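You operate a simulated robot arm through the tools that you are given. There is no shell and no other tool. Be economical: measure what you need, move in short steps, check, and stop when the job is done.

You are at the controls of a simulated two-armed robot. One attempt, no reset.

JOB
Let the half pallet go and jog it fully onto the rollers.
Fine: both pusher frames home, the stop down, the button box's black knob left on FWD.

The check looks at the end state, three seconds after you hand in, the way a careful person would. Anything else that was tipped, shoved, dropped, spilled or broken makes it a failure.

ROBOT AND FRAMES
Two 7-joint arms with two-finger parallel grippers on one trunk, on a base that drives. Base frame: it is fixed to the floor where the robot stands at the start and does not move with it; the origin is under the middle of the robot, x ahead of it, y to its left, z up. Units: mm, rad, N and s.
The left shoulder is at the start at [50, 187, 1035], the right one opposite. Places, roughly: black knob of the button box [800, 400, 800]; black lever of the far valve [300, -500, 800]; black lever of the near valve [400, 0, 800]; far dial knob [200, -700, 700]; half pallet [-3250, -4250, 250]; near dial knob [500, 200, 700]; red switch of the button box [1000, 300, 800]; white button of the button box [900, 400, 800]; yellow knob of the button box [800, 400, 800]; yellow lever of the near frame [300, -300, 800]. Payload 3.43 kg a hand.
The TCP of each hand is the grasp point between the finger pads, 30 mm short of the fingertips. In the tool frame z runs along the fingers and y along their closing line. The gripper opens to 94 mm. The fingers are 28 mm wide and 10 mm thick; the gripper's body (50 by 96 mm) begins 55 mm behind the TCP.
Orientation is that of the tool frame in the base frame, as a unit quaternion [w, x, y, z]. With the fingers straight down and closing along the base's y, the tool's x points along the base's -x, its y along +y and its z along -z.

CONTROLS
- The arms move only by the tool send_rows. It takes "left_deltas", "right_deltas" or both (then of equal length, played together; a hand with none holds still); each is one flat list of numbers, 7 for each row, row after row: the turn, a rotation vector about the tool's x, y, z in rad, then the shift along the tool's x, y, z in mm, then the closure, from 0 (fully open) to 1 (shut). In form: [rx, ry, rz, dx, dy, dz, jaw, rx, ry, rz, dx, dy, dz, jaw, ...]. A call has 1 to 10 rows; each row shifts and turns the commanded pose from where the row before left it, along the tool's axes as they then stand. A row lasts 0.2 s, in which the tool goes at most 50 mm and 0.15 rad; a call with a longer step from one row to the next is refused whole, and so is a gripper value outside its range. A pose out of reach is approached as far as the arm can. The call stops where the force on the tool passes 40 N (or 10 N more than at its start, if that is more) or the arm is blocked; 0.2 s more then pass. Each finger travels about 153 mm/s and halts on what it meets, pressing with about 42 N; the grip force reading is that of the motor and also rises with nothing between the fingers. The clock runs only during rows and for 0.2 s after the last one: add rows that do not move to give the fingers time. It gives the time, the measured TCP pose, the force on the tool (base axes), the opening and the grip force at its end, in the units of the frame above (readings bear some noise), with the torque about the TCP (base axes, N m) and any sound that the robot's microphone picked up, and new pictures: "pictures" is both (left out), scene, wrist or none (wrist: the cameras of the hands that moved).
- Cameras (640 x 400 px; columns grow to the right, rows downward): "scene" is now at [151.1, -7.1, 1204.6]; the picture's right is [-0.06, -1.00, 0.00], its down [-0.47, 0.03, -0.88] and it looks along [0.88, -0.05, -0.47] (base axes); focal length 214 px, centre (320, 200). "left" rides on the left gripper at [76, -14, -103] in its tool frame; the picture's right is [0.18, 0.98, 0.00], its down [-0.75, 0.14, -0.64] and it looks along [-0.63, 0.12, 0.77] (tool axes); focal length 243 px, centre (320, 200). "right" rides on the right gripper at [76, 14, -103] in its tool frame; the picture's right is [-0.18, 0.98, 0.00], its down [-0.75, -0.14, -0.64] and it looks along [-0.63, -0.12, 0.77] (tool axes); focal length 243 px, centre (320, 200). There is no depth. A picture from a camera that has moved, and an enlarged one, comes with that camera's place and axes in the base frame and with its lens.
- lift_body(by): slides the trunk up (or, below 0, down) by that many mm; the arms and the scene camera ride with it, the base frame stays. It gives what a move gives, with no picture.
- roll_base(legs): drives the robot by 1 to 6 legs, each [ahead, left, turn to the left] in mm, mm and rad, along the robot's own axes; the way and the turn of a leg run together, so that a leg with both is an arc; at most 1500 mm and 3.142 rad a leg. The arms and the cameras ride along, it lands a little off, and it stops where it bumps. It gives what a move gives, and a new picture of the scene camera.
- turn_head(pan, tilt): turns the head with the scene camera to pan (to the left, within 1.396 rad either way) and tilt (down, from -0.506 to 1.204), counted from straight ahead of the robot. It gives what a move gives, and a new picture of the scene camera.
- inspect(camera, box): a new picture of the part [left, top, right, bottom] of that camera's present view, enlarged. It takes no simulated time.
- finish_job(): hands the job in; it is judged then, once.

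Work in short steps. Places have to be worked out from the pictures, the camera data and where the tool is seen: move nearer, look again, correct. Check each grasp and each placing, and mend what went wrong. You have 120 turns and 260 pictures in all, those below and enlarged ones among them. Open the grippers and draw the arms clear of the work before you hand the job in, unless the task says otherwise; then end with one line.

The tools are called as a command line: name --argument value ..., lists and objects as JSON in quotes. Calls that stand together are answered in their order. send_rows: Moves the arms, as the interface text tells. Its arguments: {"type":"object","properties":{"left_deltas":{"type":"array"},"right_deltas":{"type":"array"},"pictures":{"type":"string","enum":["both","scene","wrist","none"]}},"required":[]} The other tools are called the same way: lift_body (by) slides the trunk up or down; roll_base (legs) drives the base; turn_head (pan, tilt) turns the head that bears the scene camera; inspect (camera, box) takes an enlarged picture of a part of a camera's view; finish_job () hands the job in.

At the start:

```text
t: 0.0
left_tcp_pos: [400.9, 388.2, 1096.2]
left_orientation: [0.0, 0.0, 1.0, 0.0]
left_contact_force: [0.4, 0.0, 0.6]
left_wrist_torque: [-0.03, 0.0, -0.03]
left_gripper_width: 93.9
left_grip_force: 0.0
right_tcp_pos: [394.1, -84.4, 1076.0]
right_orientation: [0.001, 0.0, 1.0, 0.0]
right_contact_force: [0.9, -0.7, 0.4]
right_wrist_torque: [-0.02, -0.01, 0.01]
right_gripper_width: 93.9
right_grip_force: 0.0
trunk travel left (down, up): [-250.0, 182.0]
robot x, y, heading: [-3.0, 1.8, 0.002]
head pan, tilt: [-0.056, 0.494]
```

scene: 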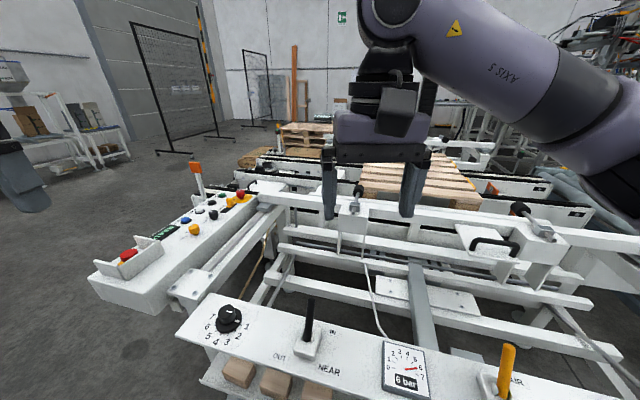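
right: 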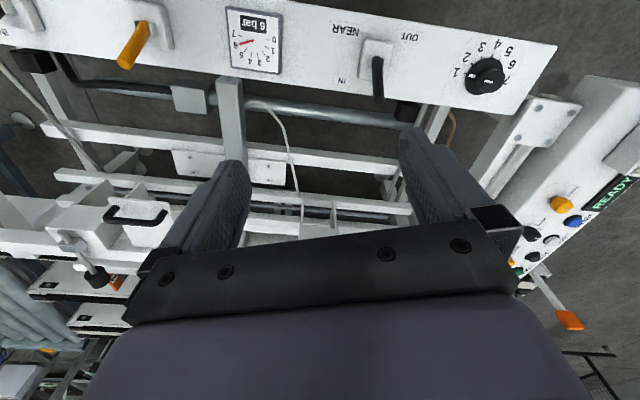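
left: 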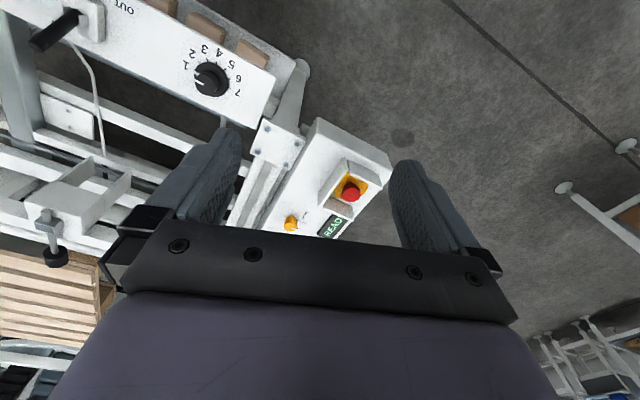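

The pictures show a bench with a near valve panel, a button box on the left and a pallet clamped between frames. I look closer at the button box, the panel and the frames.

inspect --camera "scene" --box '[80, 150, 280, 310]'

inspect --camera "scene" --box '[180, 280, 540, 400]'

inspect --camera "scene" --box '[230, 110, 630, 290]'

turn_head --pan -0.9 --tilt 0.6

```text
2.50 times, centred on (180, 230) of scene
camera zoom: at [151.1, -7.1, 1204.6], right [-0.06, -1.0, 0.0], down [-0.47, 0.03, -0.88], along [0.88, -0.05, -0.47], focal length 536 px, centre (670, 125)
```

zoom: 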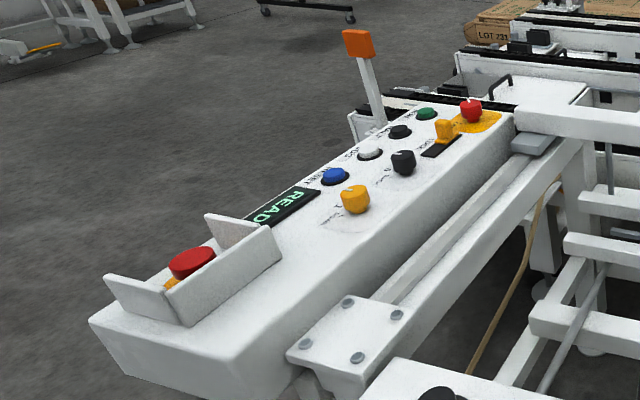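

```text
1.78 times, centred on (360, 340) of scene
camera zoom: at [151.1, -7.1, 1204.6], right [-0.06, -1.0, 0.0], down [-0.47, 0.03, -0.88], along [0.88, -0.05, -0.47], focal length 381 px, centre (249, -49)
```

zoom: 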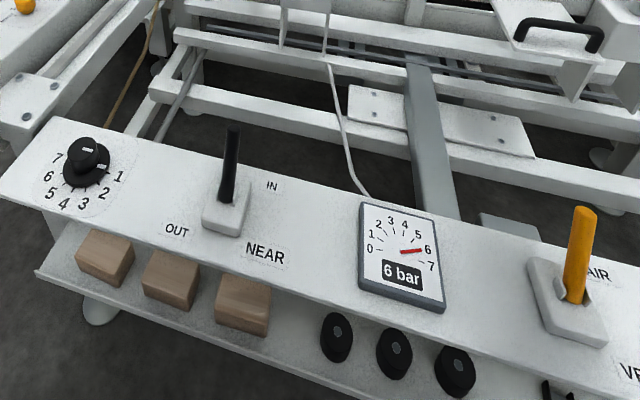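

```text
1.60 times, centred on (430, 200) of scene
camera zoom: at [151.1, -7.1, 1204.6], right [-0.06, -1.0, 0.0], down [-0.47, 0.03, -0.88], along [0.88, -0.05, -0.47], focal length 343 px, centre (144, 200)
```

zoom: 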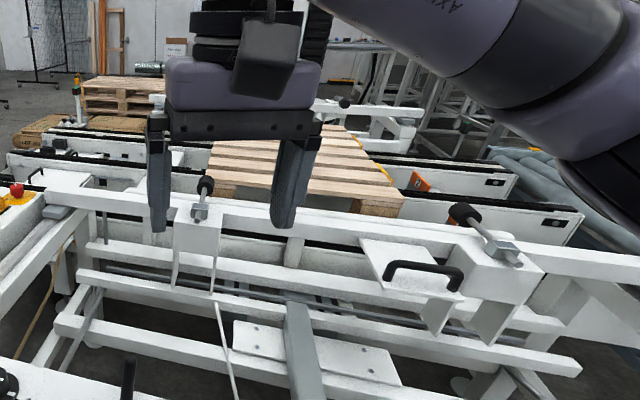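

```text
t: 1.2
left_tcp_pos: [401.5, 388.5, 1096.5]
left_orientation: [0.0, 0.0, 1.0, -0.001]
left_contact_force: [0.5, -0.7, 0.3]
left_wrist_torque: [0.02, 0.02, -0.03]
left_gripper_width: 94.0
left_grip_force: 0.1
right_tcp_pos: [393.8, -82.7, 1076.1]
right_orientation: [0.0, 0.0, 1.0, 0.0]
right_contact_force: [0.9, -1.0, -0.6]
right_wrist_torque: [0.02, -0.01, 0.01]
right_gripper_width: 93.9
right_grip_force: 0.0
trunk travel left (down, up): [-250.0, 182.0]
robot x, y, heading: [1.0, 0.1, 0.001]
head pan, tilt: [-0.901, 0.6]
camera scene: at [115.1, -71.3, 1195.0], right [-0.78, -0.62, 0.0], down [-0.35, 0.44, -0.83], along [0.51, -0.65, -0.56], focal length 214 px, centre (320, 200)
```

scene: 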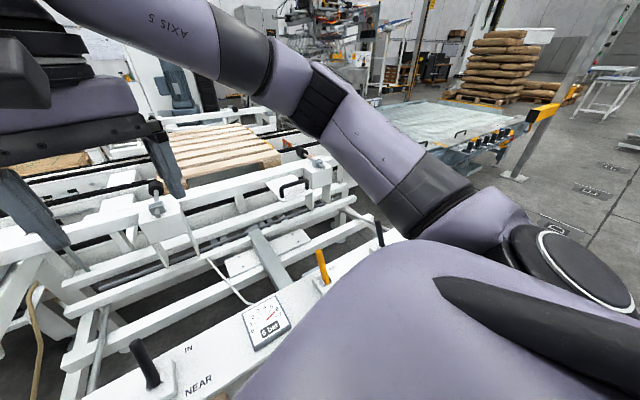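

I keep surveying: the far valve on the right, and the conveyor area.

inspect --camera "scene" --box '[100, 120, 420, 320]'

turn_head --pan -1.39 --tilt 0.5

turn_head --pan 0.6 --tilt 0.5

```text
2.00 times, centred on (260, 220) of scene
camera zoom: at [115.1, -71.3, 1195.0], right [-0.78, -0.62, 0.0], down [-0.35, 0.44, -0.83], along [0.51, -0.65, -0.56], focal length 429 px, centre (440, 160)
```

zoom: 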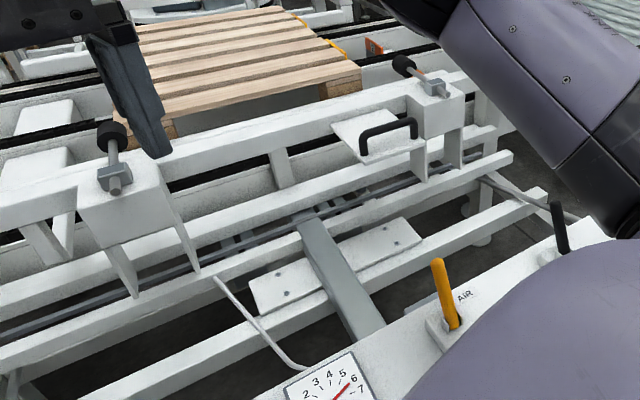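

```text
t: 2.1
left_tcp_pos: [400.1, 388.8, 1098.0]
left_orientation: [0.0, 0.0, 1.0, 0.0]
left_contact_force: [-0.5, 0.2, -0.4]
left_wrist_torque: [0.01, 0.0, 0.03]
left_gripper_width: 94.1
left_grip_force: 0.1
right_tcp_pos: [394.4, -82.9, 1076.1]
right_orientation: [0.0, 0.0, 1.0, 0.0]
right_contact_force: [0.6, 0.5, 0.0]
right_wrist_torque: [0.03, 0.03, 0.01]
right_gripper_width: 93.8
right_grip_force: 0.0
trunk travel left (down, up): [-250.0, 182.0]
robot x, y, heading: [3.8, 4.3, -0.007]
head pan, tilt: [-1.389, 0.499]
camera scene: at [76.6, -91.6, 1204.1], right [-0.98, -0.18, 0.0], down [-0.09, 0.47, -0.88], along [0.16, -0.86, -0.48], focal length 214 px, centre (320, 200)
```

scene: 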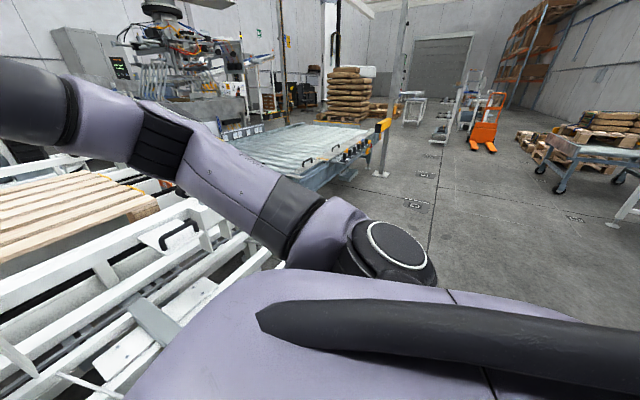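

```text
t: 4.0
left_tcp_pos: [400.6, 388.7, 1096.5]
left_orientation: [-0.001, 0.0, 1.0, 0.0]
left_contact_force: [0.5, 0.9, 0.7]
left_wrist_torque: [0.0, 0.01, 0.01]
left_gripper_width: 94.2
left_grip_force: 0.1
right_tcp_pos: [395.3, -83.6, 1075.7]
right_orientation: [0.0, 0.0, 1.0, 0.0]
right_contact_force: [0.2, -0.4, -0.1]
right_wrist_torque: [0.0, 0.01, -0.01]
right_gripper_width: 93.9
right_grip_force: 0.1
trunk travel left (down, up): [-250.0, 182.0]
robot x, y, heading: [-2.0, 0.3, 0.003]
head pan, tilt: [0.6, 0.499]
camera scene: at [135.2, 49.3, 1204.1], right [0.56, -0.83, 0.0], down [-0.4, -0.27, -0.88], along [0.72, 0.5, -0.48], focal length 214 px, centre (320, 200)
```

scene: 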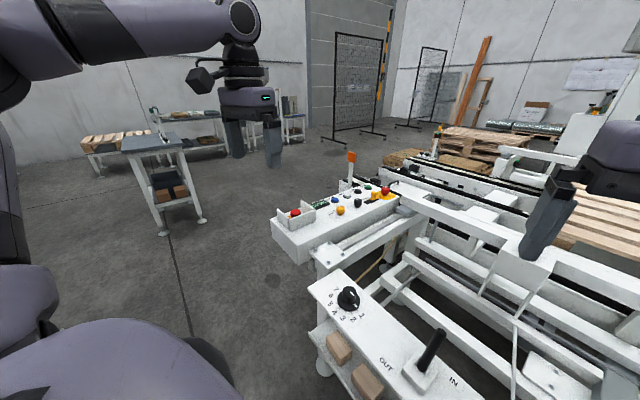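

The flow seems to run along y over chains toward the rollers on the right. I zoom in on the button box and on the objects behind.

inspect --camera "scene" --box '[265, 175, 425, 275]'

inspect --camera "left" --box '[220, 110, 400, 260]'

turn_head --pan -0.4 --tilt 0.9

```text
4.00 times, centred on (345, 225) of scene
camera zoom: at [135.2, 49.3, 1204.1], right [0.56, -0.83, 0.0], down [-0.4, -0.27, -0.88], along [0.72, 0.5, -0.48], focal length 858 px, centre (220, 100)
```

zoom: 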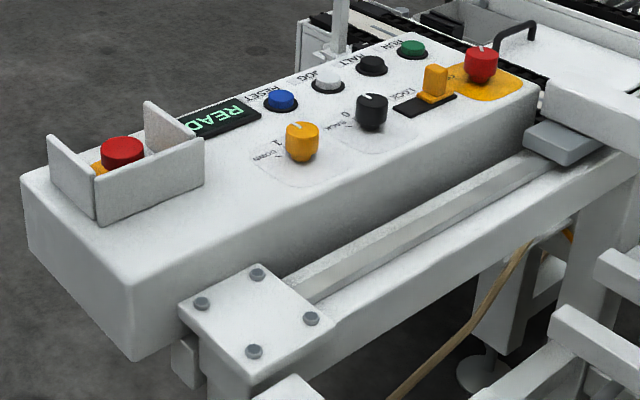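

```text
2.67 times, centred on (310, 185) of left
camera zoom: at [325.1, 374.8, 1198.8], right [-0.18, 0.98, 0.0], down [0.75, 0.14, 0.64], along [0.63, 0.12, -0.77], focal length 647 px, centre (347, 240)
```

zoom: 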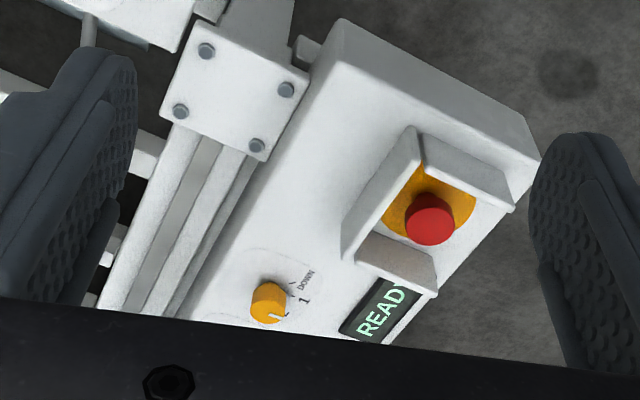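

```text
t: 5.3
left_tcp_pos: [401.2, 388.4, 1096.2]
left_orientation: [-0.001, -0.001, 1.0, 0.0]
left_contact_force: [-1.1, 0.3, -0.3]
left_wrist_torque: [0.02, -0.01, 0.01]
left_gripper_width: 94.0
left_grip_force: 0.1
right_tcp_pos: [394.6, -83.7, 1075.2]
right_orientation: [0.0, 0.0, 1.0, -0.001]
right_contact_force: [-0.7, 0.3, -0.4]
right_wrist_torque: [0.0, 0.01, -0.02]
right_gripper_width: 94.1
right_grip_force: 0.1
trunk travel left (down, up): [-250.0, 182.0]
robot x, y, heading: [0.0, -0.1, 0.002]
head pan, tilt: [-0.4, 0.901]
camera scene: at [129.7, -31.4, 1170.3], right [-0.39, -0.92, 0.0], down [-0.72, 0.3, -0.62], along [0.57, -0.24, -0.78], focal length 214 px, centre (320, 200)
```

scene: 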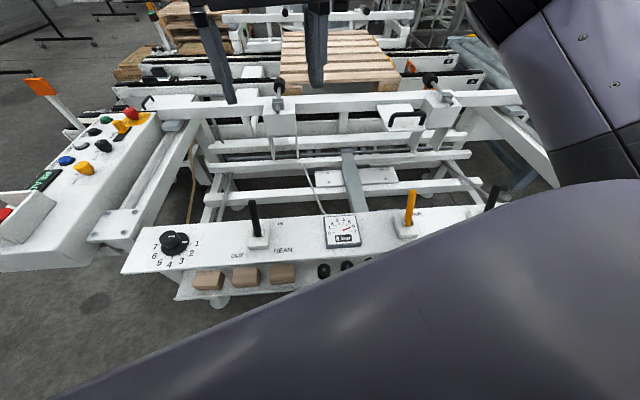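

Box from front to back: E-stop, READY display, yellow knob (DOWN / 1…), black knob (BACK/0/FWD), RESET/JOG/HALT/RUN, LOCK slide. I move the right hand rightward to see the far valve with its wrist camera.

send_rows --right_deltas '[0, 0, 0, 0, -50, 0, 0, 0, 0, 0, 0, -50, 0, 0, 0, 0, 0, 0, -50, 0, 0, 0, 0, 0, 0, -50, 0, 0, 0, 0, 0, 0, -50, 0, 0, 0, 0, 0, 0, -50, 0, 0, 0, 0, 0, 0, -50, 0, 0]' --pictures "both"

```text
t: 6.9
left_tcp_pos: [400.9, 387.4, 1096.3]
left_orientation: [0.0, 0.0, 1.0, 0.0]
left_contact_force: [-0.2, 0.1, -0.4]
left_wrist_torque: [0.01, -0.02, 0.02]
left_gripper_width: 94.3
left_grip_force: 0.0
right_tcp_pos: [393.9, -435.0, 1075.6]
right_orientation: [-0.001, 0.0, 1.0, 0.001]
right_contact_force: [0.4, -0.7, -0.3]
right_wrist_torque: [-0.01, -0.01, -0.03]
right_gripper_width: 93.9
right_grip_force: 0.1
trunk travel left (down, up): [-250.0, 182.0]
robot x, y, heading: [1.2, 1.1, 0.0]
head pan, tilt: [-0.4, 0.901]
camera scene: at [129.5, -31.8, 1170.3], right [-0.39, -0.92, 0.0], down [-0.72, 0.31, -0.62], along [0.57, -0.24, -0.78], focal length 214 px, centre (320, 200)
camera right: at [317.1, -420.5, 1177.5], right [0.18, 0.98, 0.0], down [0.75, -0.14, 0.64], along [0.63, -0.12, -0.77], focal length 243 px, centre (320, 200)
```

scene: 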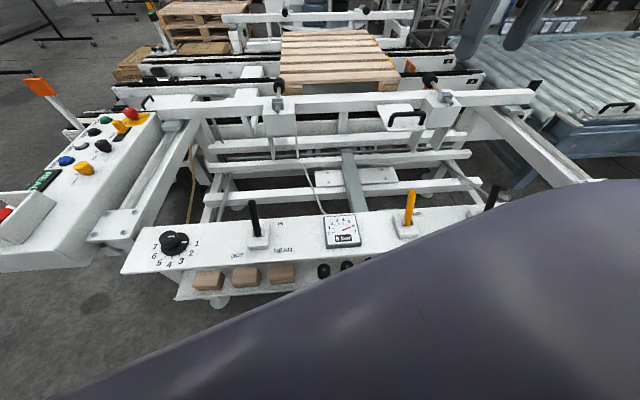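
right: 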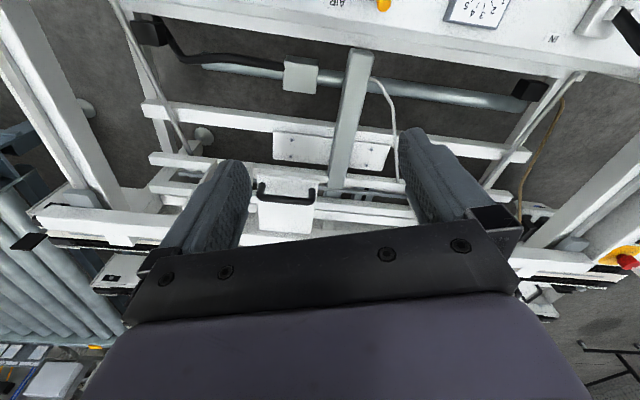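

The roller table lies at the right (−y) end. I roll back a little to see the whole panel, including the far valve.

roll_base --legs '[[-350, 0, 0]]'

turn_head --pan -0.5 --tilt 0.6

```text
t: 9.2
left_tcp_pos: [47.1, 387.6, 1097.3]
left_orientation: [0.0, 0.002, 1.0, 0.0]
left_contact_force: [-0.4, -0.8, -0.3]
left_wrist_torque: [-0.01, -0.03, 0.0]
left_gripper_width: 93.9
left_grip_force: 0.1
right_tcp_pos: [37.3, -435.1, 1075.8]
right_orientation: [0.0, 0.002, 1.0, 0.0]
right_contact_force: [-0.1, -0.3, -0.2]
right_wrist_torque: [-0.01, -0.01, 0.0]
right_gripper_width: 94.4
right_grip_force: 0.1
trunk travel left (down, up): [-250.0, 182.0]
robot x, y, heading: [-356.4, 2.7, -0.003]
head pan, tilt: [-0.4, 0.901]
camera scene: at [-225.5, -31.3, 1170.3], right [-0.39, -0.92, 0.0], down [-0.72, 0.31, -0.62], along [0.57, -0.24, -0.78], focal length 214 px, centre (320, 200)
```

scene: 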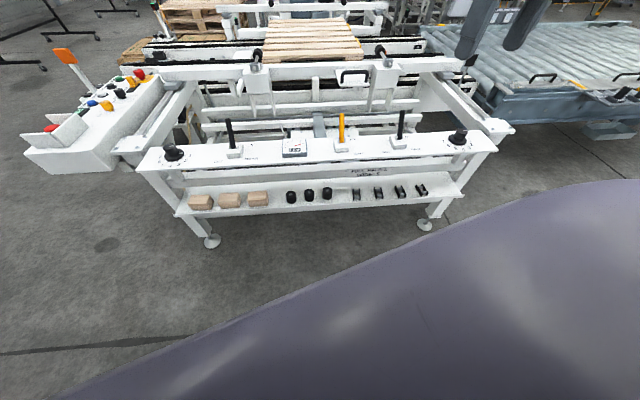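

```text
t: 10.0
left_tcp_pos: [46.7, 387.9, 1095.2]
left_orientation: [0.001, 0.002, 1.0, 0.0]
left_contact_force: [0.5, 0.3, 0.5]
left_wrist_torque: [0.01, 0.03, 0.0]
left_gripper_width: 93.8
left_grip_force: 0.0
right_tcp_pos: [36.9, -435.0, 1075.1]
right_orientation: [-0.001, 0.001, 1.0, 0.0]
right_contact_force: [-0.6, -0.3, 0.3]
right_wrist_torque: [0.0, 0.0, -0.02]
right_gripper_width: 93.9
right_grip_force: 0.0
trunk travel left (down, up): [-250.0, 182.0]
robot x, y, heading: [-354.9, 2.7, -0.001]
head pan, tilt: [-0.499, 0.6]
camera scene: at [-217.2, -44.3, 1195.0], right [-0.48, -0.88, 0.0], down [-0.5, 0.27, -0.82], along [0.72, -0.4, -0.57], focal length 214 px, centre (320, 200)
```

scene: 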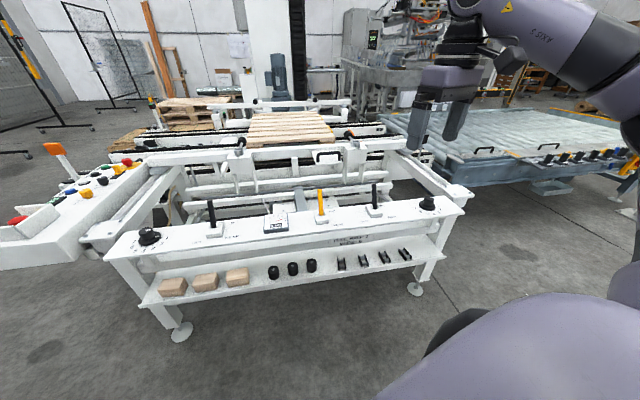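

Good overview of the machine; I zoom on the panel and on the pallet with the stop.

inspect --camera "scene" --box '[100, 180, 460, 300]'

inspect --camera "scene" --box '[140, 90, 420, 200]'

```text
1.78 times, centred on (280, 240) of scene
camera zoom: at [-217.2, -44.3, 1195.0], right [-0.48, -0.88, 0.0], down [-0.5, 0.27, -0.82], along [0.72, -0.4, -0.57], focal length 381 px, centre (391, 129)
```

zoom: 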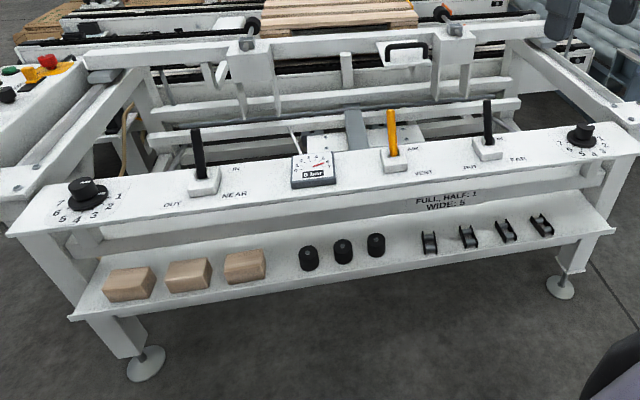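

```text
2.29 times, centred on (280, 145) of scene
camera zoom: at [-217.2, -44.3, 1195.0], right [-0.48, -0.88, 0.0], down [-0.5, 0.27, -0.82], along [0.72, -0.4, -0.57], focal length 490 px, centre (411, 326)
```

zoom: 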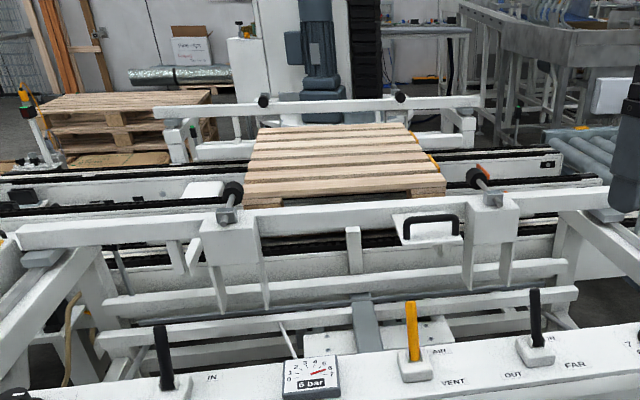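

The panel's labels suggest the levers tilt fore/aft (IN away, OUT toward me), with the air at 6 bar. I drive back up to the panel to look closely at the levers.

roll_base --legs '[[340, 0, 0]]'

turn_head --pan -0.6 --tilt 1.0

send_rows --right_deltas '[0, 0, 0, 50, 0, 0, 0, 0, 0, 0, 50, 0, 0, 0, 0, 0, 0, 50, 0, 0, 0, 0, 0, 0, 30, 0, 0, 0]' --pictures "both"

```text
t: 12.2
left_tcp_pos: [391.9, 386.7, 1095.5]
left_orientation: [-0.001, 0.001, 1.0, 0.0]
left_contact_force: [0.5, -0.5, 1.1]
left_wrist_torque: [-0.02, -0.01, -0.02]
left_gripper_width: 94.0
left_grip_force: 0.0
right_tcp_pos: [382.1, -435.4, 1075.6]
right_orientation: [-0.001, 0.001, 1.0, 0.001]
right_contact_force: [-0.6, -0.1, -0.4]
right_wrist_torque: [-0.02, -0.03, 0.0]
right_gripper_width: 94.1
right_grip_force: 0.1
trunk travel left (down, up): [-250.0, 182.0]
robot x, y, heading: [-9.5, -1.6, -0.006]
head pan, tilt: [-0.499, 0.6]
camera scene: at [127.3, -45.6, 1195.0], right [-0.48, -0.88, 0.0], down [-0.5, 0.27, -0.82], along [0.72, -0.4, -0.57], focal length 214 px, centre (320, 200)
```

scene: 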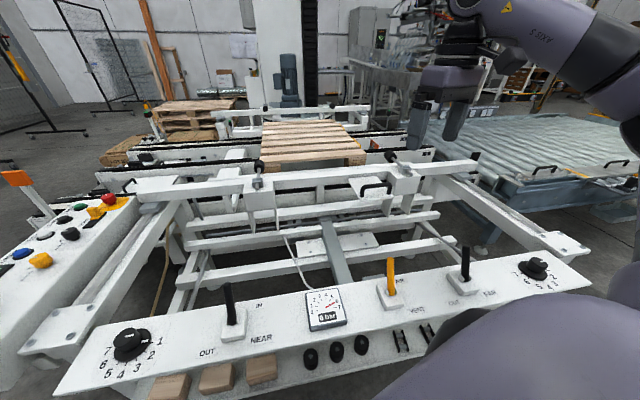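

```text
t: 13.1
left_tcp_pos: [392.7, 386.7, 1097.2]
left_orientation: [0.0, 0.001, 1.0, 0.001]
left_contact_force: [0.8, -0.7, 0.8]
left_wrist_torque: [-0.01, -0.02, 0.02]
left_gripper_width: 94.1
left_grip_force: 0.2
right_tcp_pos: [380.4, -436.2, 1076.7]
right_orientation: [-0.001, 0.001, 1.0, 0.0]
right_contact_force: [-1.0, 0.6, 0.6]
right_wrist_torque: [0.01, 0.02, -0.01]
right_gripper_width: 93.9
right_grip_force: 0.1
trunk travel left (down, up): [-250.0, 182.0]
robot x, y, heading: [-7.8, 2.3, -0.004]
head pan, tilt: [-0.6, 1.0]
camera scene: at [106.9, -42.6, 1163.1], right [-0.57, -0.82, 0.0], down [-0.69, 0.48, -0.54], along [0.45, -0.31, -0.84], focal length 214 px, centre (320, 200)
```

scene: 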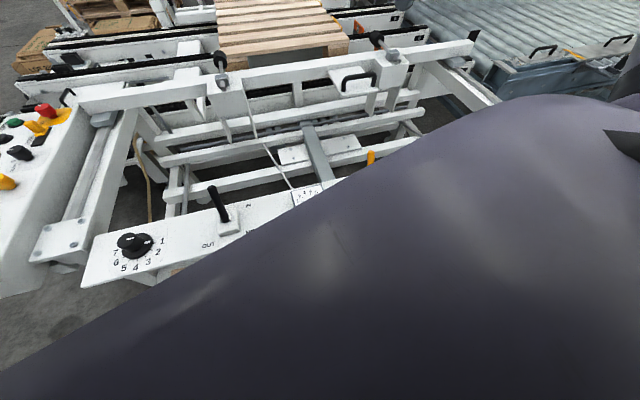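

```text
t: 14.1
left_tcp_pos: [392.7, 386.0, 1096.2]
left_orientation: [0.0, 0.002, 1.0, 0.0]
left_contact_force: [0.5, -0.8, -0.1]
left_wrist_torque: [0.0, 0.02, -0.01]
left_gripper_width: 94.0
left_grip_force: 0.0
right_tcp_pos: [272.7, -388.8, 1052.0]
right_orientation: [-0.001, 0.002, 1.0, 0.0]
right_contact_force: [0.1, 0.2, 0.9]
right_wrist_torque: [-0.01, -0.01, -0.02]
right_gripper_width: 93.8
right_grip_force: 0.2
right hand out of reach, approached as far as the arm can: row 2, 3, 4
trunk travel left (down, up): [-250.0, 182.0]
robot x, y, heading: [-7.5, -5.8, -0.007]
head pan, tilt: [-0.6, 1.0]
camera scene: at [106.9, -42.5, 1163.0], right [-0.57, -0.82, 0.0], down [-0.69, 0.48, -0.54], along [0.44, -0.31, -0.84], focal length 214 px, centre (320, 200)
camera right: at [196.5, -373.8, 1152.6], right [0.19, 0.98, 0.0], down [0.75, -0.15, 0.64], along [0.63, -0.12, -0.77], focal length 243 px, centre (320, 200)
```

scene: 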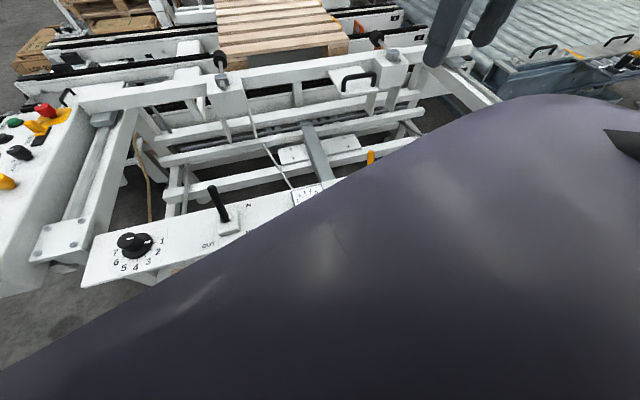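
right: 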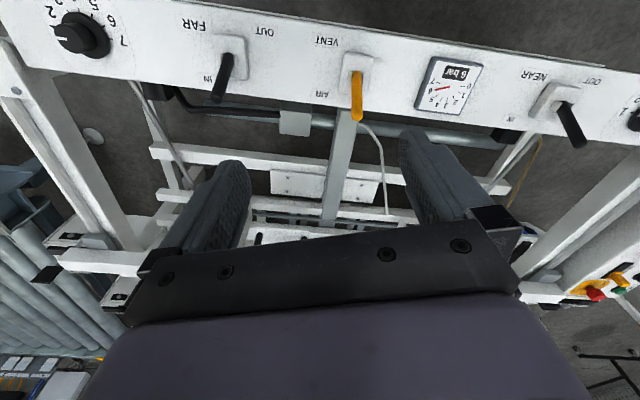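

All three levers tilt away: NEAR IN, FAR IN, AIR on. The machine is skewed by about −0.29 rad relative to me, so I square up to the panel, centred between the two black levers.

roll_base --legs '[[-70, 0, 0], [0, 0, -0.285], [0, -145, 0]]'

turn_head --pan 0.0 --tilt 0.8

```text
t: 17.6
left_tcp_pos: [372.8, 118.7, 1096.6]
left_orientation: [-0.001, 0.14, 0.99, 0.0]
left_contact_force: [0.5, -0.5, -0.4]
left_wrist_torque: [0.02, -0.01, 0.0]
left_gripper_width: 94.0
left_grip_force: 0.0
right_tcp_pos: [45.4, -593.7, 1050.6]
right_orientation: [-0.001, 0.141, 0.99, 0.0]
right_contact_force: [-0.2, -0.2, -0.3]
right_wrist_torque: [0.0, -0.01, -0.01]
right_gripper_width: 93.8
right_grip_force: 0.0
trunk travel left (down, up): [-250.0, 182.0]
robot x, y, heading: [-122.1, -141.8, -0.281]
head pan, tilt: [-0.6, 1.0]
camera scene: at [-18.5, -213.8, 1163.0], right [-0.77, -0.63, 0.0], down [-0.53, 0.65, -0.54], along [0.34, -0.42, -0.84], focal length 214 px, centre (320, 200)
```

scene: 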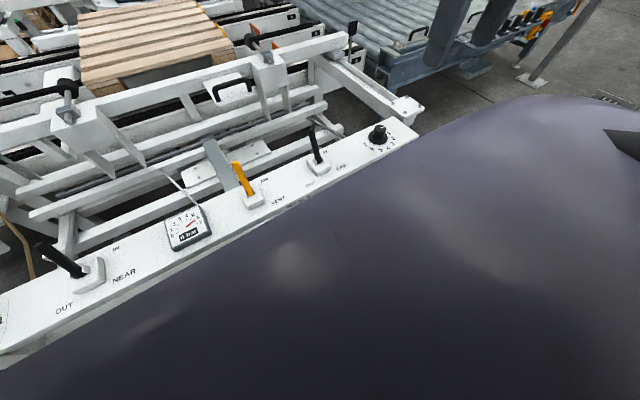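

```text
t: 18.6
left_tcp_pos: [372.6, 120.3, 1096.9]
left_orientation: [0.0, 0.141, 0.99, -0.001]
left_contact_force: [-0.4, 0.0, -0.3]
left_wrist_torque: [0.02, -0.01, 0.02]
left_gripper_width: 93.7
left_grip_force: 0.0
right_tcp_pos: [45.3, -592.2, 1050.0]
right_orientation: [0.001, 0.141, 0.99, 0.0]
right_contact_force: [-0.2, -0.9, -0.4]
right_wrist_torque: [-0.01, -0.02, 0.01]
right_gripper_width: 94.1
right_grip_force: 0.1
trunk travel left (down, up): [-250.0, 182.0]
robot x, y, heading: [-120.5, -139.6, -0.285]
head pan, tilt: [0.0, 0.799]
camera scene: at [14.8, -182.4, 1178.1], right [-0.28, -0.96, 0.0], down [-0.69, 0.2, -0.7], along [0.67, -0.2, -0.72], focal length 214 px, centre (320, 200)
```

scene: 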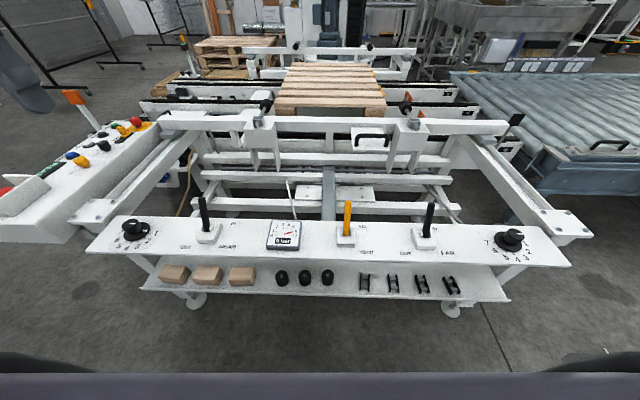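

Now squared up. I lower both hands to about z 950 near the black levers to measure them with the wrist cameras.

send_rows --left_deltas '[0, 0, 0, 0, -15, 40, 0, 0, 0, 0, 0, -15, 40, 0, 0, 0, 0, 0, -15, 40, 0, 0, 0, 0, 0, -15, 20, 0]' --right_deltas '[0, 0, 0, -30, 15, 25, 0, 0, 0, 0, -30, 15, 25, 0, 0, 0, 0, -30, 20, 25, 0, 0, 0, 0, -25, 20, 25, 0]' --pictures "both"

```text
t: 19.6
left_tcp_pos: [358.7, 61.1, 955.8]
left_orientation: [-0.001, 0.142, 0.99, -0.001]
left_contact_force: [0.2, 0.1, -0.4]
left_wrist_torque: [-0.01, -0.01, 0.0]
left_gripper_width: 94.1
left_grip_force: 0.0
right_tcp_pos: [176.0, -558.7, 945.3]
right_orientation: [0.0, 0.142, 0.99, 0.0]
right_contact_force: [-0.4, 0.8, -0.2]
right_wrist_torque: [0.01, 0.02, 0.03]
right_gripper_width: 93.9
right_grip_force: 0.0
trunk travel left (down, up): [-250.0, 182.0]
robot x, y, heading: [-118.8, -141.7, -0.285]
head pan, tilt: [0.0, 0.799]
camera scene: at [15.2, -182.5, 1178.1], right [-0.28, -0.96, 0.0], down [-0.69, 0.2, -0.7], along [0.67, -0.19, -0.72], focal length 214 px, centre (320, 200)
camera right: at [106.2, -523.1, 1049.0], right [0.45, 0.89, 0.0], down [0.68, -0.35, 0.64], along [0.57, -0.29, -0.77], focal length 243 px, centre (320, 200)
camera left: at [281.1, 69.3, 1059.2], right [0.1, 1.0, 0.0], down [0.76, -0.07, 0.64], along [0.64, -0.06, -0.77], focal length 243 px, centre (320, 200)
```

scene: 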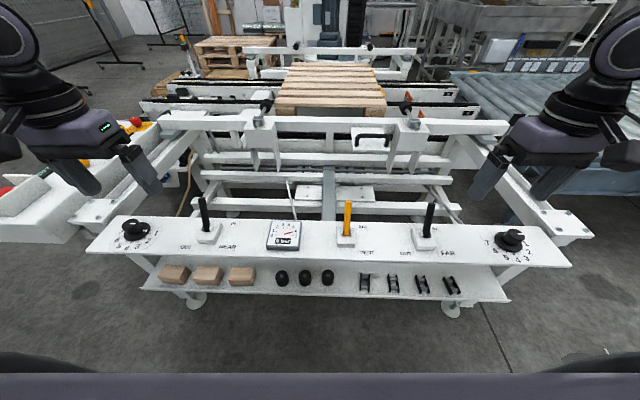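
right: 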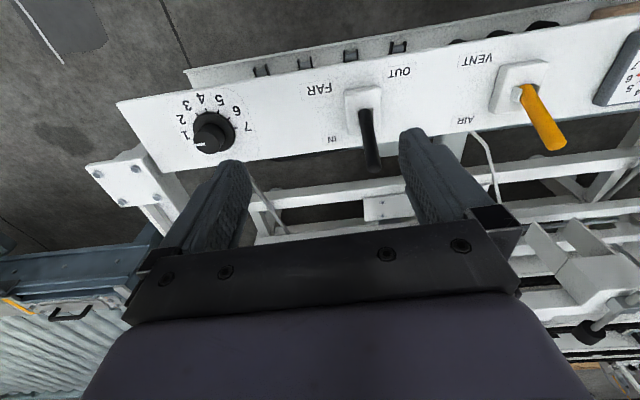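
left: 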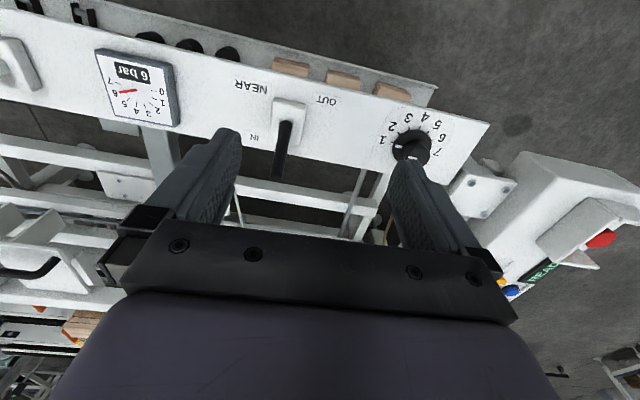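

Near lever: base ≈ (405, 10, 715), tip ≈ (463, −6, 793), tilted away; far lever likewise. I shut both grippers and move past the levers, still above them.

send_rows --left_deltas '[0, 0, 0, -40, 0, 0, 1, 0, 0, 0, -40, -12, 10, 1, 0, 0, 0, -40, -12, 20, 1, 0, 0, 0, -40, -12, 25, 1]' --right_deltas '[0, 0, 0, -40, 0, 0, 1, 0, 0, 0, -40, 15, 0, 1, 0, 0, 0, -40, 15, 20, 1, 0, 0, 0, -30, 14, 25, 1]' --pictures "both"

```text
t: 20.6
left_tcp_pos: [495.9, -14.6, 898.4]
left_orientation: [0.001, 0.14, 0.99, -0.001]
left_contact_force: [-0.4, 0.2, 0.4]
left_wrist_torque: [-0.01, 0.0, -0.01]
left_gripper_width: 0.1
left_grip_force: 33.0
left hand out of reach, approached as far as the arm can: row 4
right_tcp_pos: [331.0, -559.0, 903.5]
right_orientation: [-0.001, 0.14, 0.99, 0.0]
right_contact_force: [0.5, 0.6, -0.2]
right_wrist_torque: [0.0, 0.01, 0.0]
right_gripper_width: 0.0
right_grip_force: 32.8
trunk travel left (down, up): [-250.0, 182.0]
robot x, y, heading: [-122.1, -143.3, -0.284]
head pan, tilt: [0.0, 0.799]
camera scene: at [15.5, -182.0, 1178.1], right [-0.28, -0.96, 0.0], down [-0.69, 0.2, -0.7], along [0.67, -0.19, -0.72], focal length 214 px, centre (320, 200)
camera right: at [261.8, -523.3, 1005.8], right [0.45, 0.89, 0.0], down [0.69, -0.35, 0.64], along [0.57, -0.29, -0.77], focal length 243 px, centre (320, 200)
camera left: at [419.8, -7.0, 1003.2], right [0.1, 1.0, 0.0], down [0.76, -0.07, 0.64], along [0.64, -0.06, -0.77], focal length 243 px, centre (320, 200)
```

scene: 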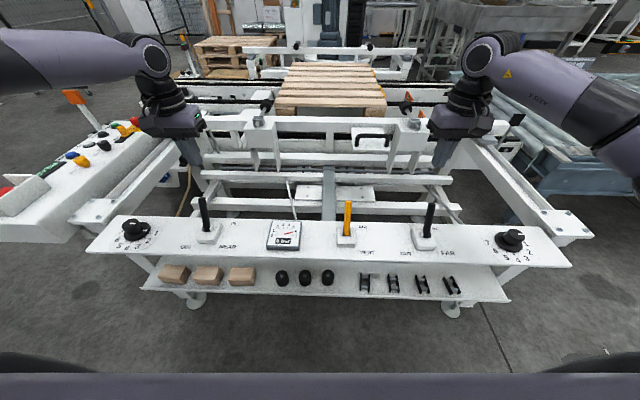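
right: 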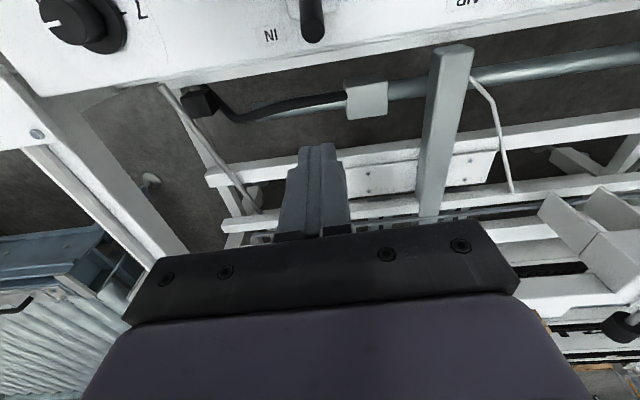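
left: 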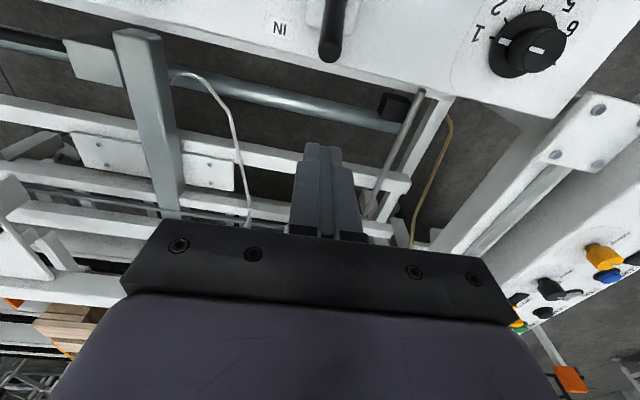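

The closed fingers stand about 20–35 mm beyond the lever tips and aligned sideways. I lower them to TCP z ≈ 785.

send_rows --left_deltas '[0, 0, 0, 0, 0, 40, 1, 0, 0, 0, 0, 0, 40, 1, 0, 0, 0, 0, 0, 33, 1]' --right_deltas '[0, 0, 0, 0, 6, 40, 1, 0, 0, 0, 0, 0, 40, 1, 0, 0, 0, 0, 0, 38, 1]' --pictures "both"

```text
t: 21.4
left_tcp_pos: [472.8, 4.2, 800.9]
left_orientation: [0.002, 0.14, 0.99, -0.001]
left_contact_force: [2.8, -1.1, 2.0]
left_wrist_torque: [-0.03, -0.01, 0.02]
left_gripper_width: 0.0
left_grip_force: 33.0
left hand out of reach, approached as far as the arm can: row 1, 2, 3
right_tcp_pos: [332.4, -552.2, 787.9]
right_orientation: [0.0, 0.142, 0.99, 0.001]
right_contact_force: [-0.9, 0.5, 0.3]
right_wrist_torque: [0.04, -0.07, 0.0]
right_gripper_width: 0.1
right_grip_force: 33.6
trunk travel left (down, up): [-250.0, 182.0]
robot x, y, heading: [-120.7, -140.8, -0.28]
head pan, tilt: [0.0, 0.799]
camera scene: at [15.0, -182.5, 1178.2], right [-0.28, -0.96, 0.0], down [-0.69, 0.2, -0.7], along [0.67, -0.19, -0.72], focal length 214 px, centre (320, 200)
camera right: at [262.6, -517.9, 888.8], right [0.45, 0.89, 0.0], down [0.68, -0.35, 0.64], along [0.57, -0.29, -0.77], focal length 243 px, centre (320, 200)
camera left: at [395.2, 12.0, 903.5], right [0.1, 1.0, 0.0], down [0.76, -0.07, 0.64], along [0.64, -0.06, -0.77], focal length 243 px, centre (320, 200)
```

scene: 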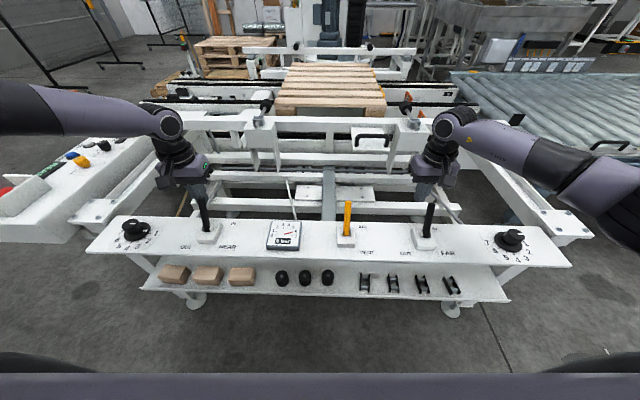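
right: 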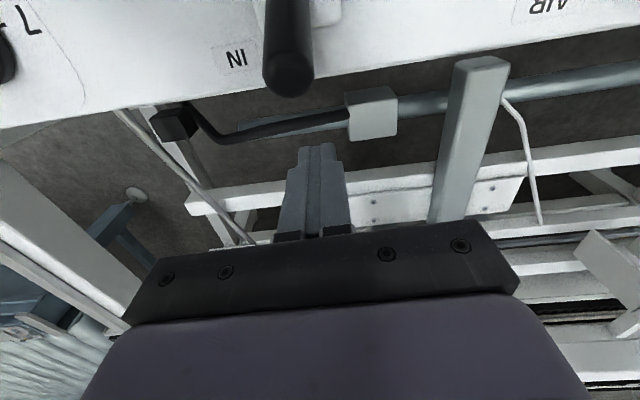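
left: 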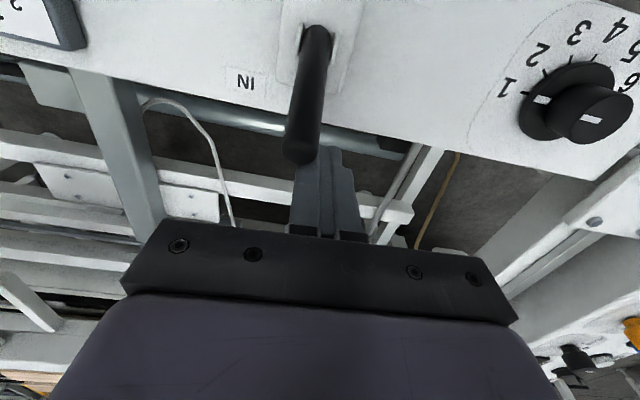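

Left fingers just touch the near lever and sit ~8 mm off sideways; right is clear. I pull the FAR lever first toward OUT with the right hand.

send_rows --right_deltas '[0, 0, 0, 30, 0, 0, 1, 0, 0, 0, 25, 0, 0, 1, 0, 0, 0, 25, 0, 0, 1, 0, 0, 0, 20, 0, 0, 1]' --pictures "both"

```text
t: 22.4
left_tcp_pos: [471.8, 5.3, 801.3]
left_orientation: [0.0, 0.14, 0.99, -0.002]
left_contact_force: [0.3, -0.2, 0.5]
left_wrist_torque: [0.01, 0.03, 0.06]
left_gripper_width: 0.0
left_grip_force: 32.6
right_tcp_pos: [248.1, -528.4, 793.7]
right_orientation: [0.019, 0.145, 0.989, -0.001]
right_contact_force: [3.5, -1.6, 0.0]
right_wrist_torque: [-0.08, -0.09, -0.04]
right_gripper_width: 0.1
right_grip_force: 32.7
trunk travel left (down, up): [-250.0, 182.0]
robot x, y, heading: [-120.6, -140.4, -0.281]
head pan, tilt: [0.0, 0.799]
stopped in row 4 (right hand): the force on the tool passed its limit at 50 N (the readings are from after the stop); the commanded pose is now the measured one
camera scene: at [15.0, -182.2, 1178.2], right [-0.28, -0.96, 0.0], down [-0.69, 0.2, -0.7], along [0.67, -0.19, -0.72], focal length 214 px, centre (320, 200)
camera right: at [175.9, -491.7, 892.7], right [0.46, 0.89, 0.01], down [0.66, -0.35, 0.67], along [0.6, -0.3, -0.74], focal length 243 px, centre (320, 200)
```

scene: 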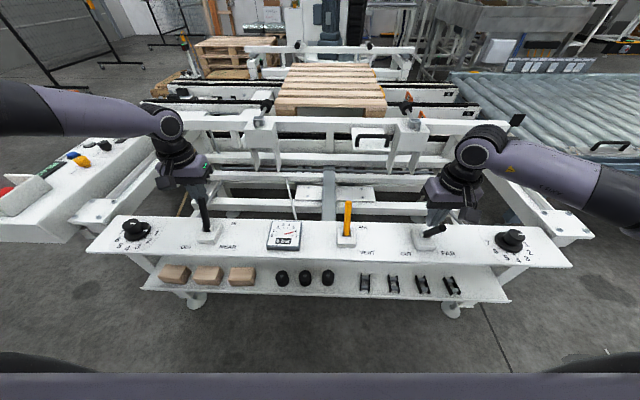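
right: 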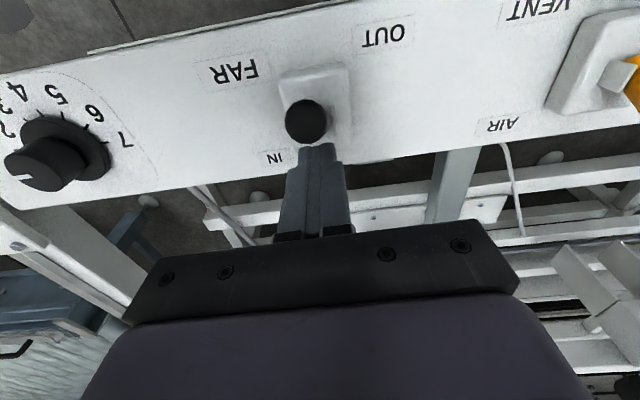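

The FAR lever now leans toward me and hit its end stop. I draw the right hand off it and lift, and shift the left hand 8 mm to line up with the NEAR lever.

send_rows --right_deltas '[0, 0, 0, -20, 0, 0, 1, 0, 0, 0, -20, 0, -40, 1, 0, 0, 0, 0, 0, -50, 1, 0, 0, 0, 0, 0, -30, 1]' --left_deltas '[0, 0, 0, 0, -8, 0, 1, 0, 0, 0, 0, 0, 0, 1, 0, 0, 0, 0, 0, 0, 1, 0, 0, 0, 0, 0, 0, 1]' --pictures "both"

```text
t: 23.4
left_tcp_pos: [468.3, -0.4, 802.4]
left_orientation: [-0.001, 0.14, 0.99, -0.001]
left_contact_force: [1.2, 0.4, 0.3]
left_wrist_torque: [0.01, 0.03, -0.01]
left_gripper_width: 0.0
left_grip_force: 33.0
right_tcp_pos: [283.9, -538.5, 914.6]
right_orientation: [0.017, 0.145, 0.989, 0.0]
right_contact_force: [0.9, -0.2, -0.2]
right_wrist_torque: [0.0, 0.01, 0.05]
right_gripper_width: 0.1
right_grip_force: 33.1
trunk travel left (down, up): [-250.0, 182.0]
robot x, y, heading: [-123.7, -139.8, -0.28]
head pan, tilt: [0.0, 0.799]
camera scene: at [15.3, -182.3, 1178.1], right [-0.28, -0.96, 0.0], down [-0.69, 0.2, -0.7], along [0.67, -0.19, -0.72], focal length 214 px, centre (320, 200)
camera right: at [210.7, -501.8, 1013.2], right [0.46, 0.89, 0.01], down [0.66, -0.35, 0.67], along [0.6, -0.3, -0.74], focal length 243 px, centre (320, 200)
camera left: at [390.7, 7.0, 904.3], right [0.1, 1.0, 0.0], down [0.76, -0.07, 0.64], along [0.64, -0.06, -0.77], focal length 243 px, centre (320, 200)
```

scene: 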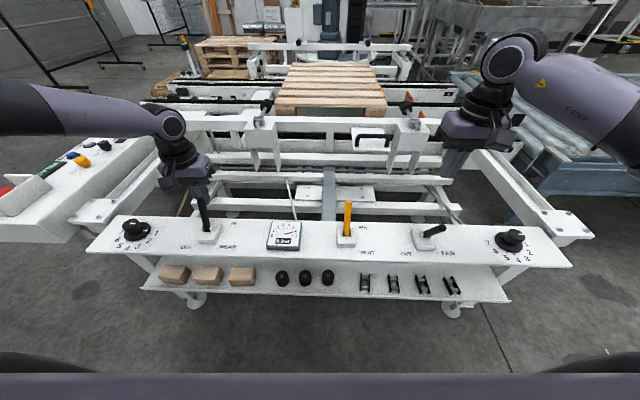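
right: 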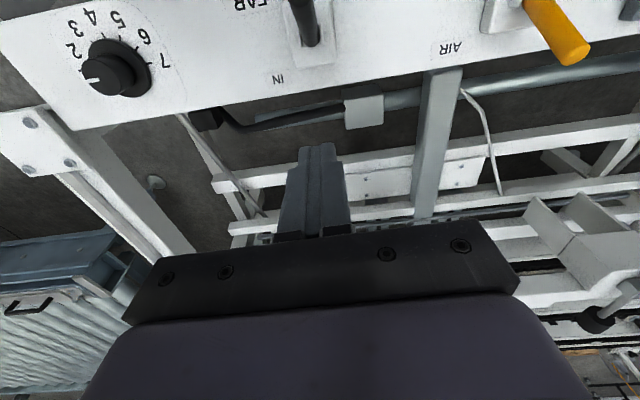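
left: 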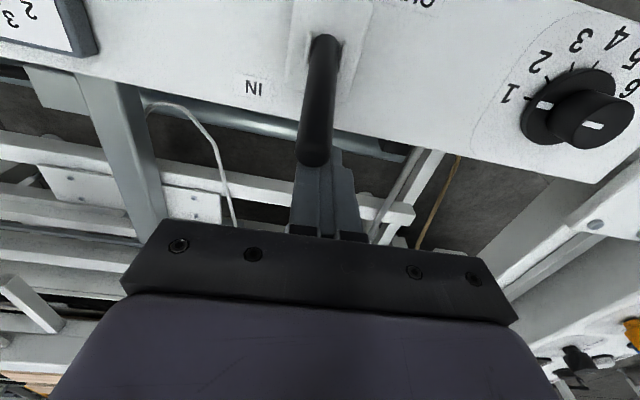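

The far frame is retreating. Now I pull the NEAR lever to OUT.

send_rows --left_deltas '[0, 0, 0, 30, 0, 0, 1, 0, 0, 0, 25, 0, 0, 1, 0, 0, 0, 25, 0, 0, 1, 0, 0, 0, 20, 0, 0, 1, 0, 0, 0, 20, 0, 0, 1]' --pictures "both"

```text
t: 24.1
left_tcp_pos: [418.3, 13.6, 806.3]
left_orientation: [0.021, 0.139, 0.99, -0.003]
left_contact_force: [3.1, 1.9, 1.9]
left_wrist_torque: [-0.01, -0.07, -0.04]
left_gripper_width: 0.0
left_grip_force: 32.6
right_tcp_pos: [283.0, -539.4, 914.1]
right_orientation: [0.018, 0.146, 0.989, 0.0]
right_contact_force: [-0.3, -0.8, -0.4]
right_wrist_torque: [-0.04, 0.01, 0.0]
right_gripper_width: 0.0
right_grip_force: 32.9
trunk travel left (down, up): [-250.0, 182.0]
robot x, y, heading: [-120.9, -140.5, -0.284]
head pan, tilt: [0.0, 0.799]
stopped in row 3 (left hand): the force on the tool passed its limit at 50 N (the readings are from after the stop); the commanded pose is now the measured one
camera scene: at [15.2, -182.3, 1178.3], right [-0.28, -0.96, 0.0], down [-0.69, 0.2, -0.7], along [0.67, -0.19, -0.72], focal length 214 px, centre (320, 200)
camera left: at [337.9, 22.9, 906.1], right [0.09, 1.0, -0.01], down [0.74, -0.06, 0.67], along [0.67, -0.07, -0.74], focal length 243 px, centre (320, 200)
```

scene: 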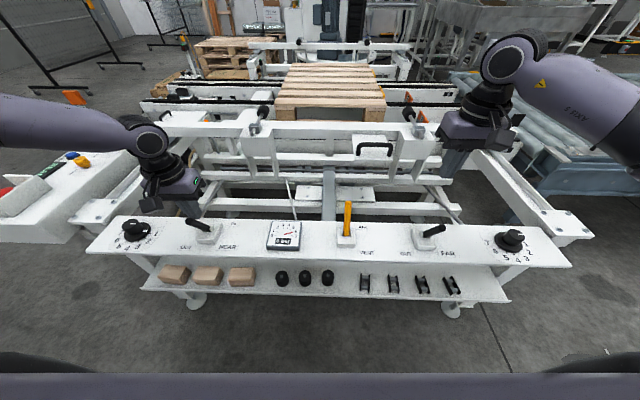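
left: 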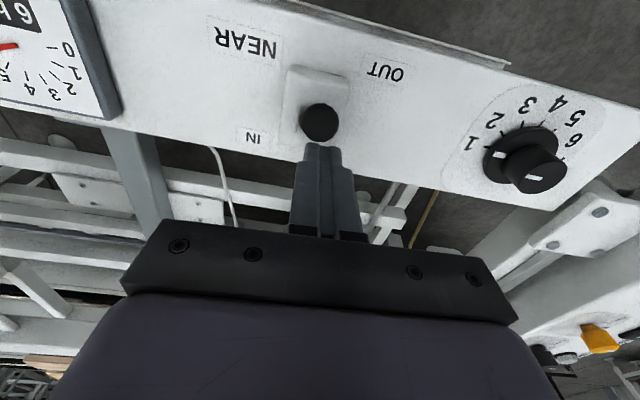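

The NEAR lever is out and its frame is coming back. I lift both hands up and back to travel height, and wait for the frames.

send_rows --left_deltas '[0, 0, 0, -15, 0, 0, 1, 0, 0, 0, -5, 0, -45, 1, 0, 0, 0, 0, 0, -50, 1, 0, 0, 0, 0, 0, -50, 1, 0, 0, 0, 20, 0, -50, 1, 0, 0, 0, 30, 0, -50, 1, 0, 0, 0, 30, 0, 0, 1]' --right_deltas '[0, 0, 0, 0, 0, -30, 1, 0, 0, 0, 0, 0, -40, 1, 0, 0, 0, 0, 0, -40, 1, 0, 0, 0, 0, 0, -30, 1, 0, 0, 0, 0, 0, 0, 1, 0, 0, 0, 0, 0, 0, 1, 0, 0, 0, 0, 0, 0, 1]' --pictures "scene"

turn_head --pan 0.0 --tilt 0.5

inspect --camera "scene" --box '[160, 80, 520, 280]'

```text
refused: row 5 steps farther than a row can; nothing moved
```

```text
t: 24.9
left_tcp_pos: [419.2, 15.4, 807.1]
left_orientation: [0.019, 0.139, 0.99, -0.002]
left_contact_force: [6.6, 5.1, 6.5]
left_wrist_torque: [0.11, -0.13, -0.07]
left_gripper_width: 0.1
left_grip_force: 32.9
right_tcp_pos: [284.1, -539.6, 914.2]
right_orientation: [0.018, 0.146, 0.989, -0.001]
right_contact_force: [0.7, -0.4, -0.4]
right_wrist_torque: [0.01, 0.02, -0.02]
right_gripper_width: 0.1
right_grip_force: 32.8
trunk travel left (down, up): [-250.0, 182.0]
robot x, y, heading: [-118.7, -140.6, -0.281]
head pan, tilt: [0.0, 0.499]
camera scene: at [25.6, -185.1, 1204.1], right [-0.28, -0.96, 0.0], down [-0.46, 0.13, -0.88], along [0.84, -0.24, -0.48], focal length 214 px, centre (320, 200)
```

scene: 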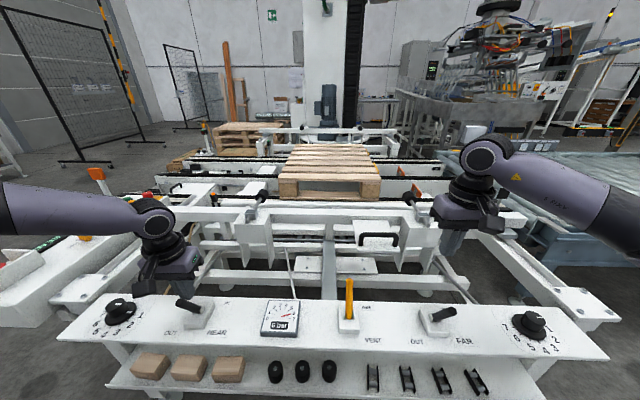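

```text
1.78 times, centred on (340, 180) of scene
camera zoom: at [25.6, -185.1, 1204.1], right [-0.28, -0.96, 0.0], down [-0.46, 0.13, -0.88], along [0.84, -0.24, -0.48], focal length 381 px, centre (284, 236)
```

zoom: 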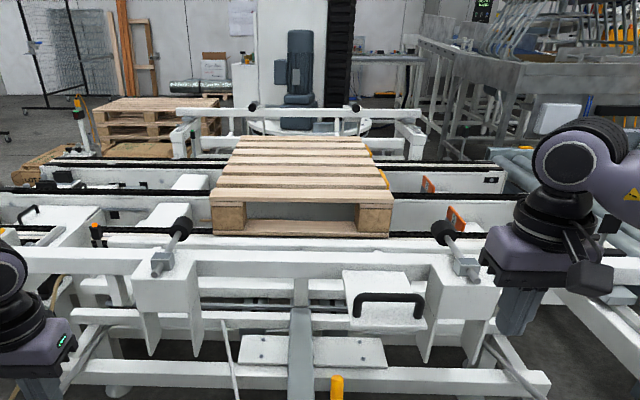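

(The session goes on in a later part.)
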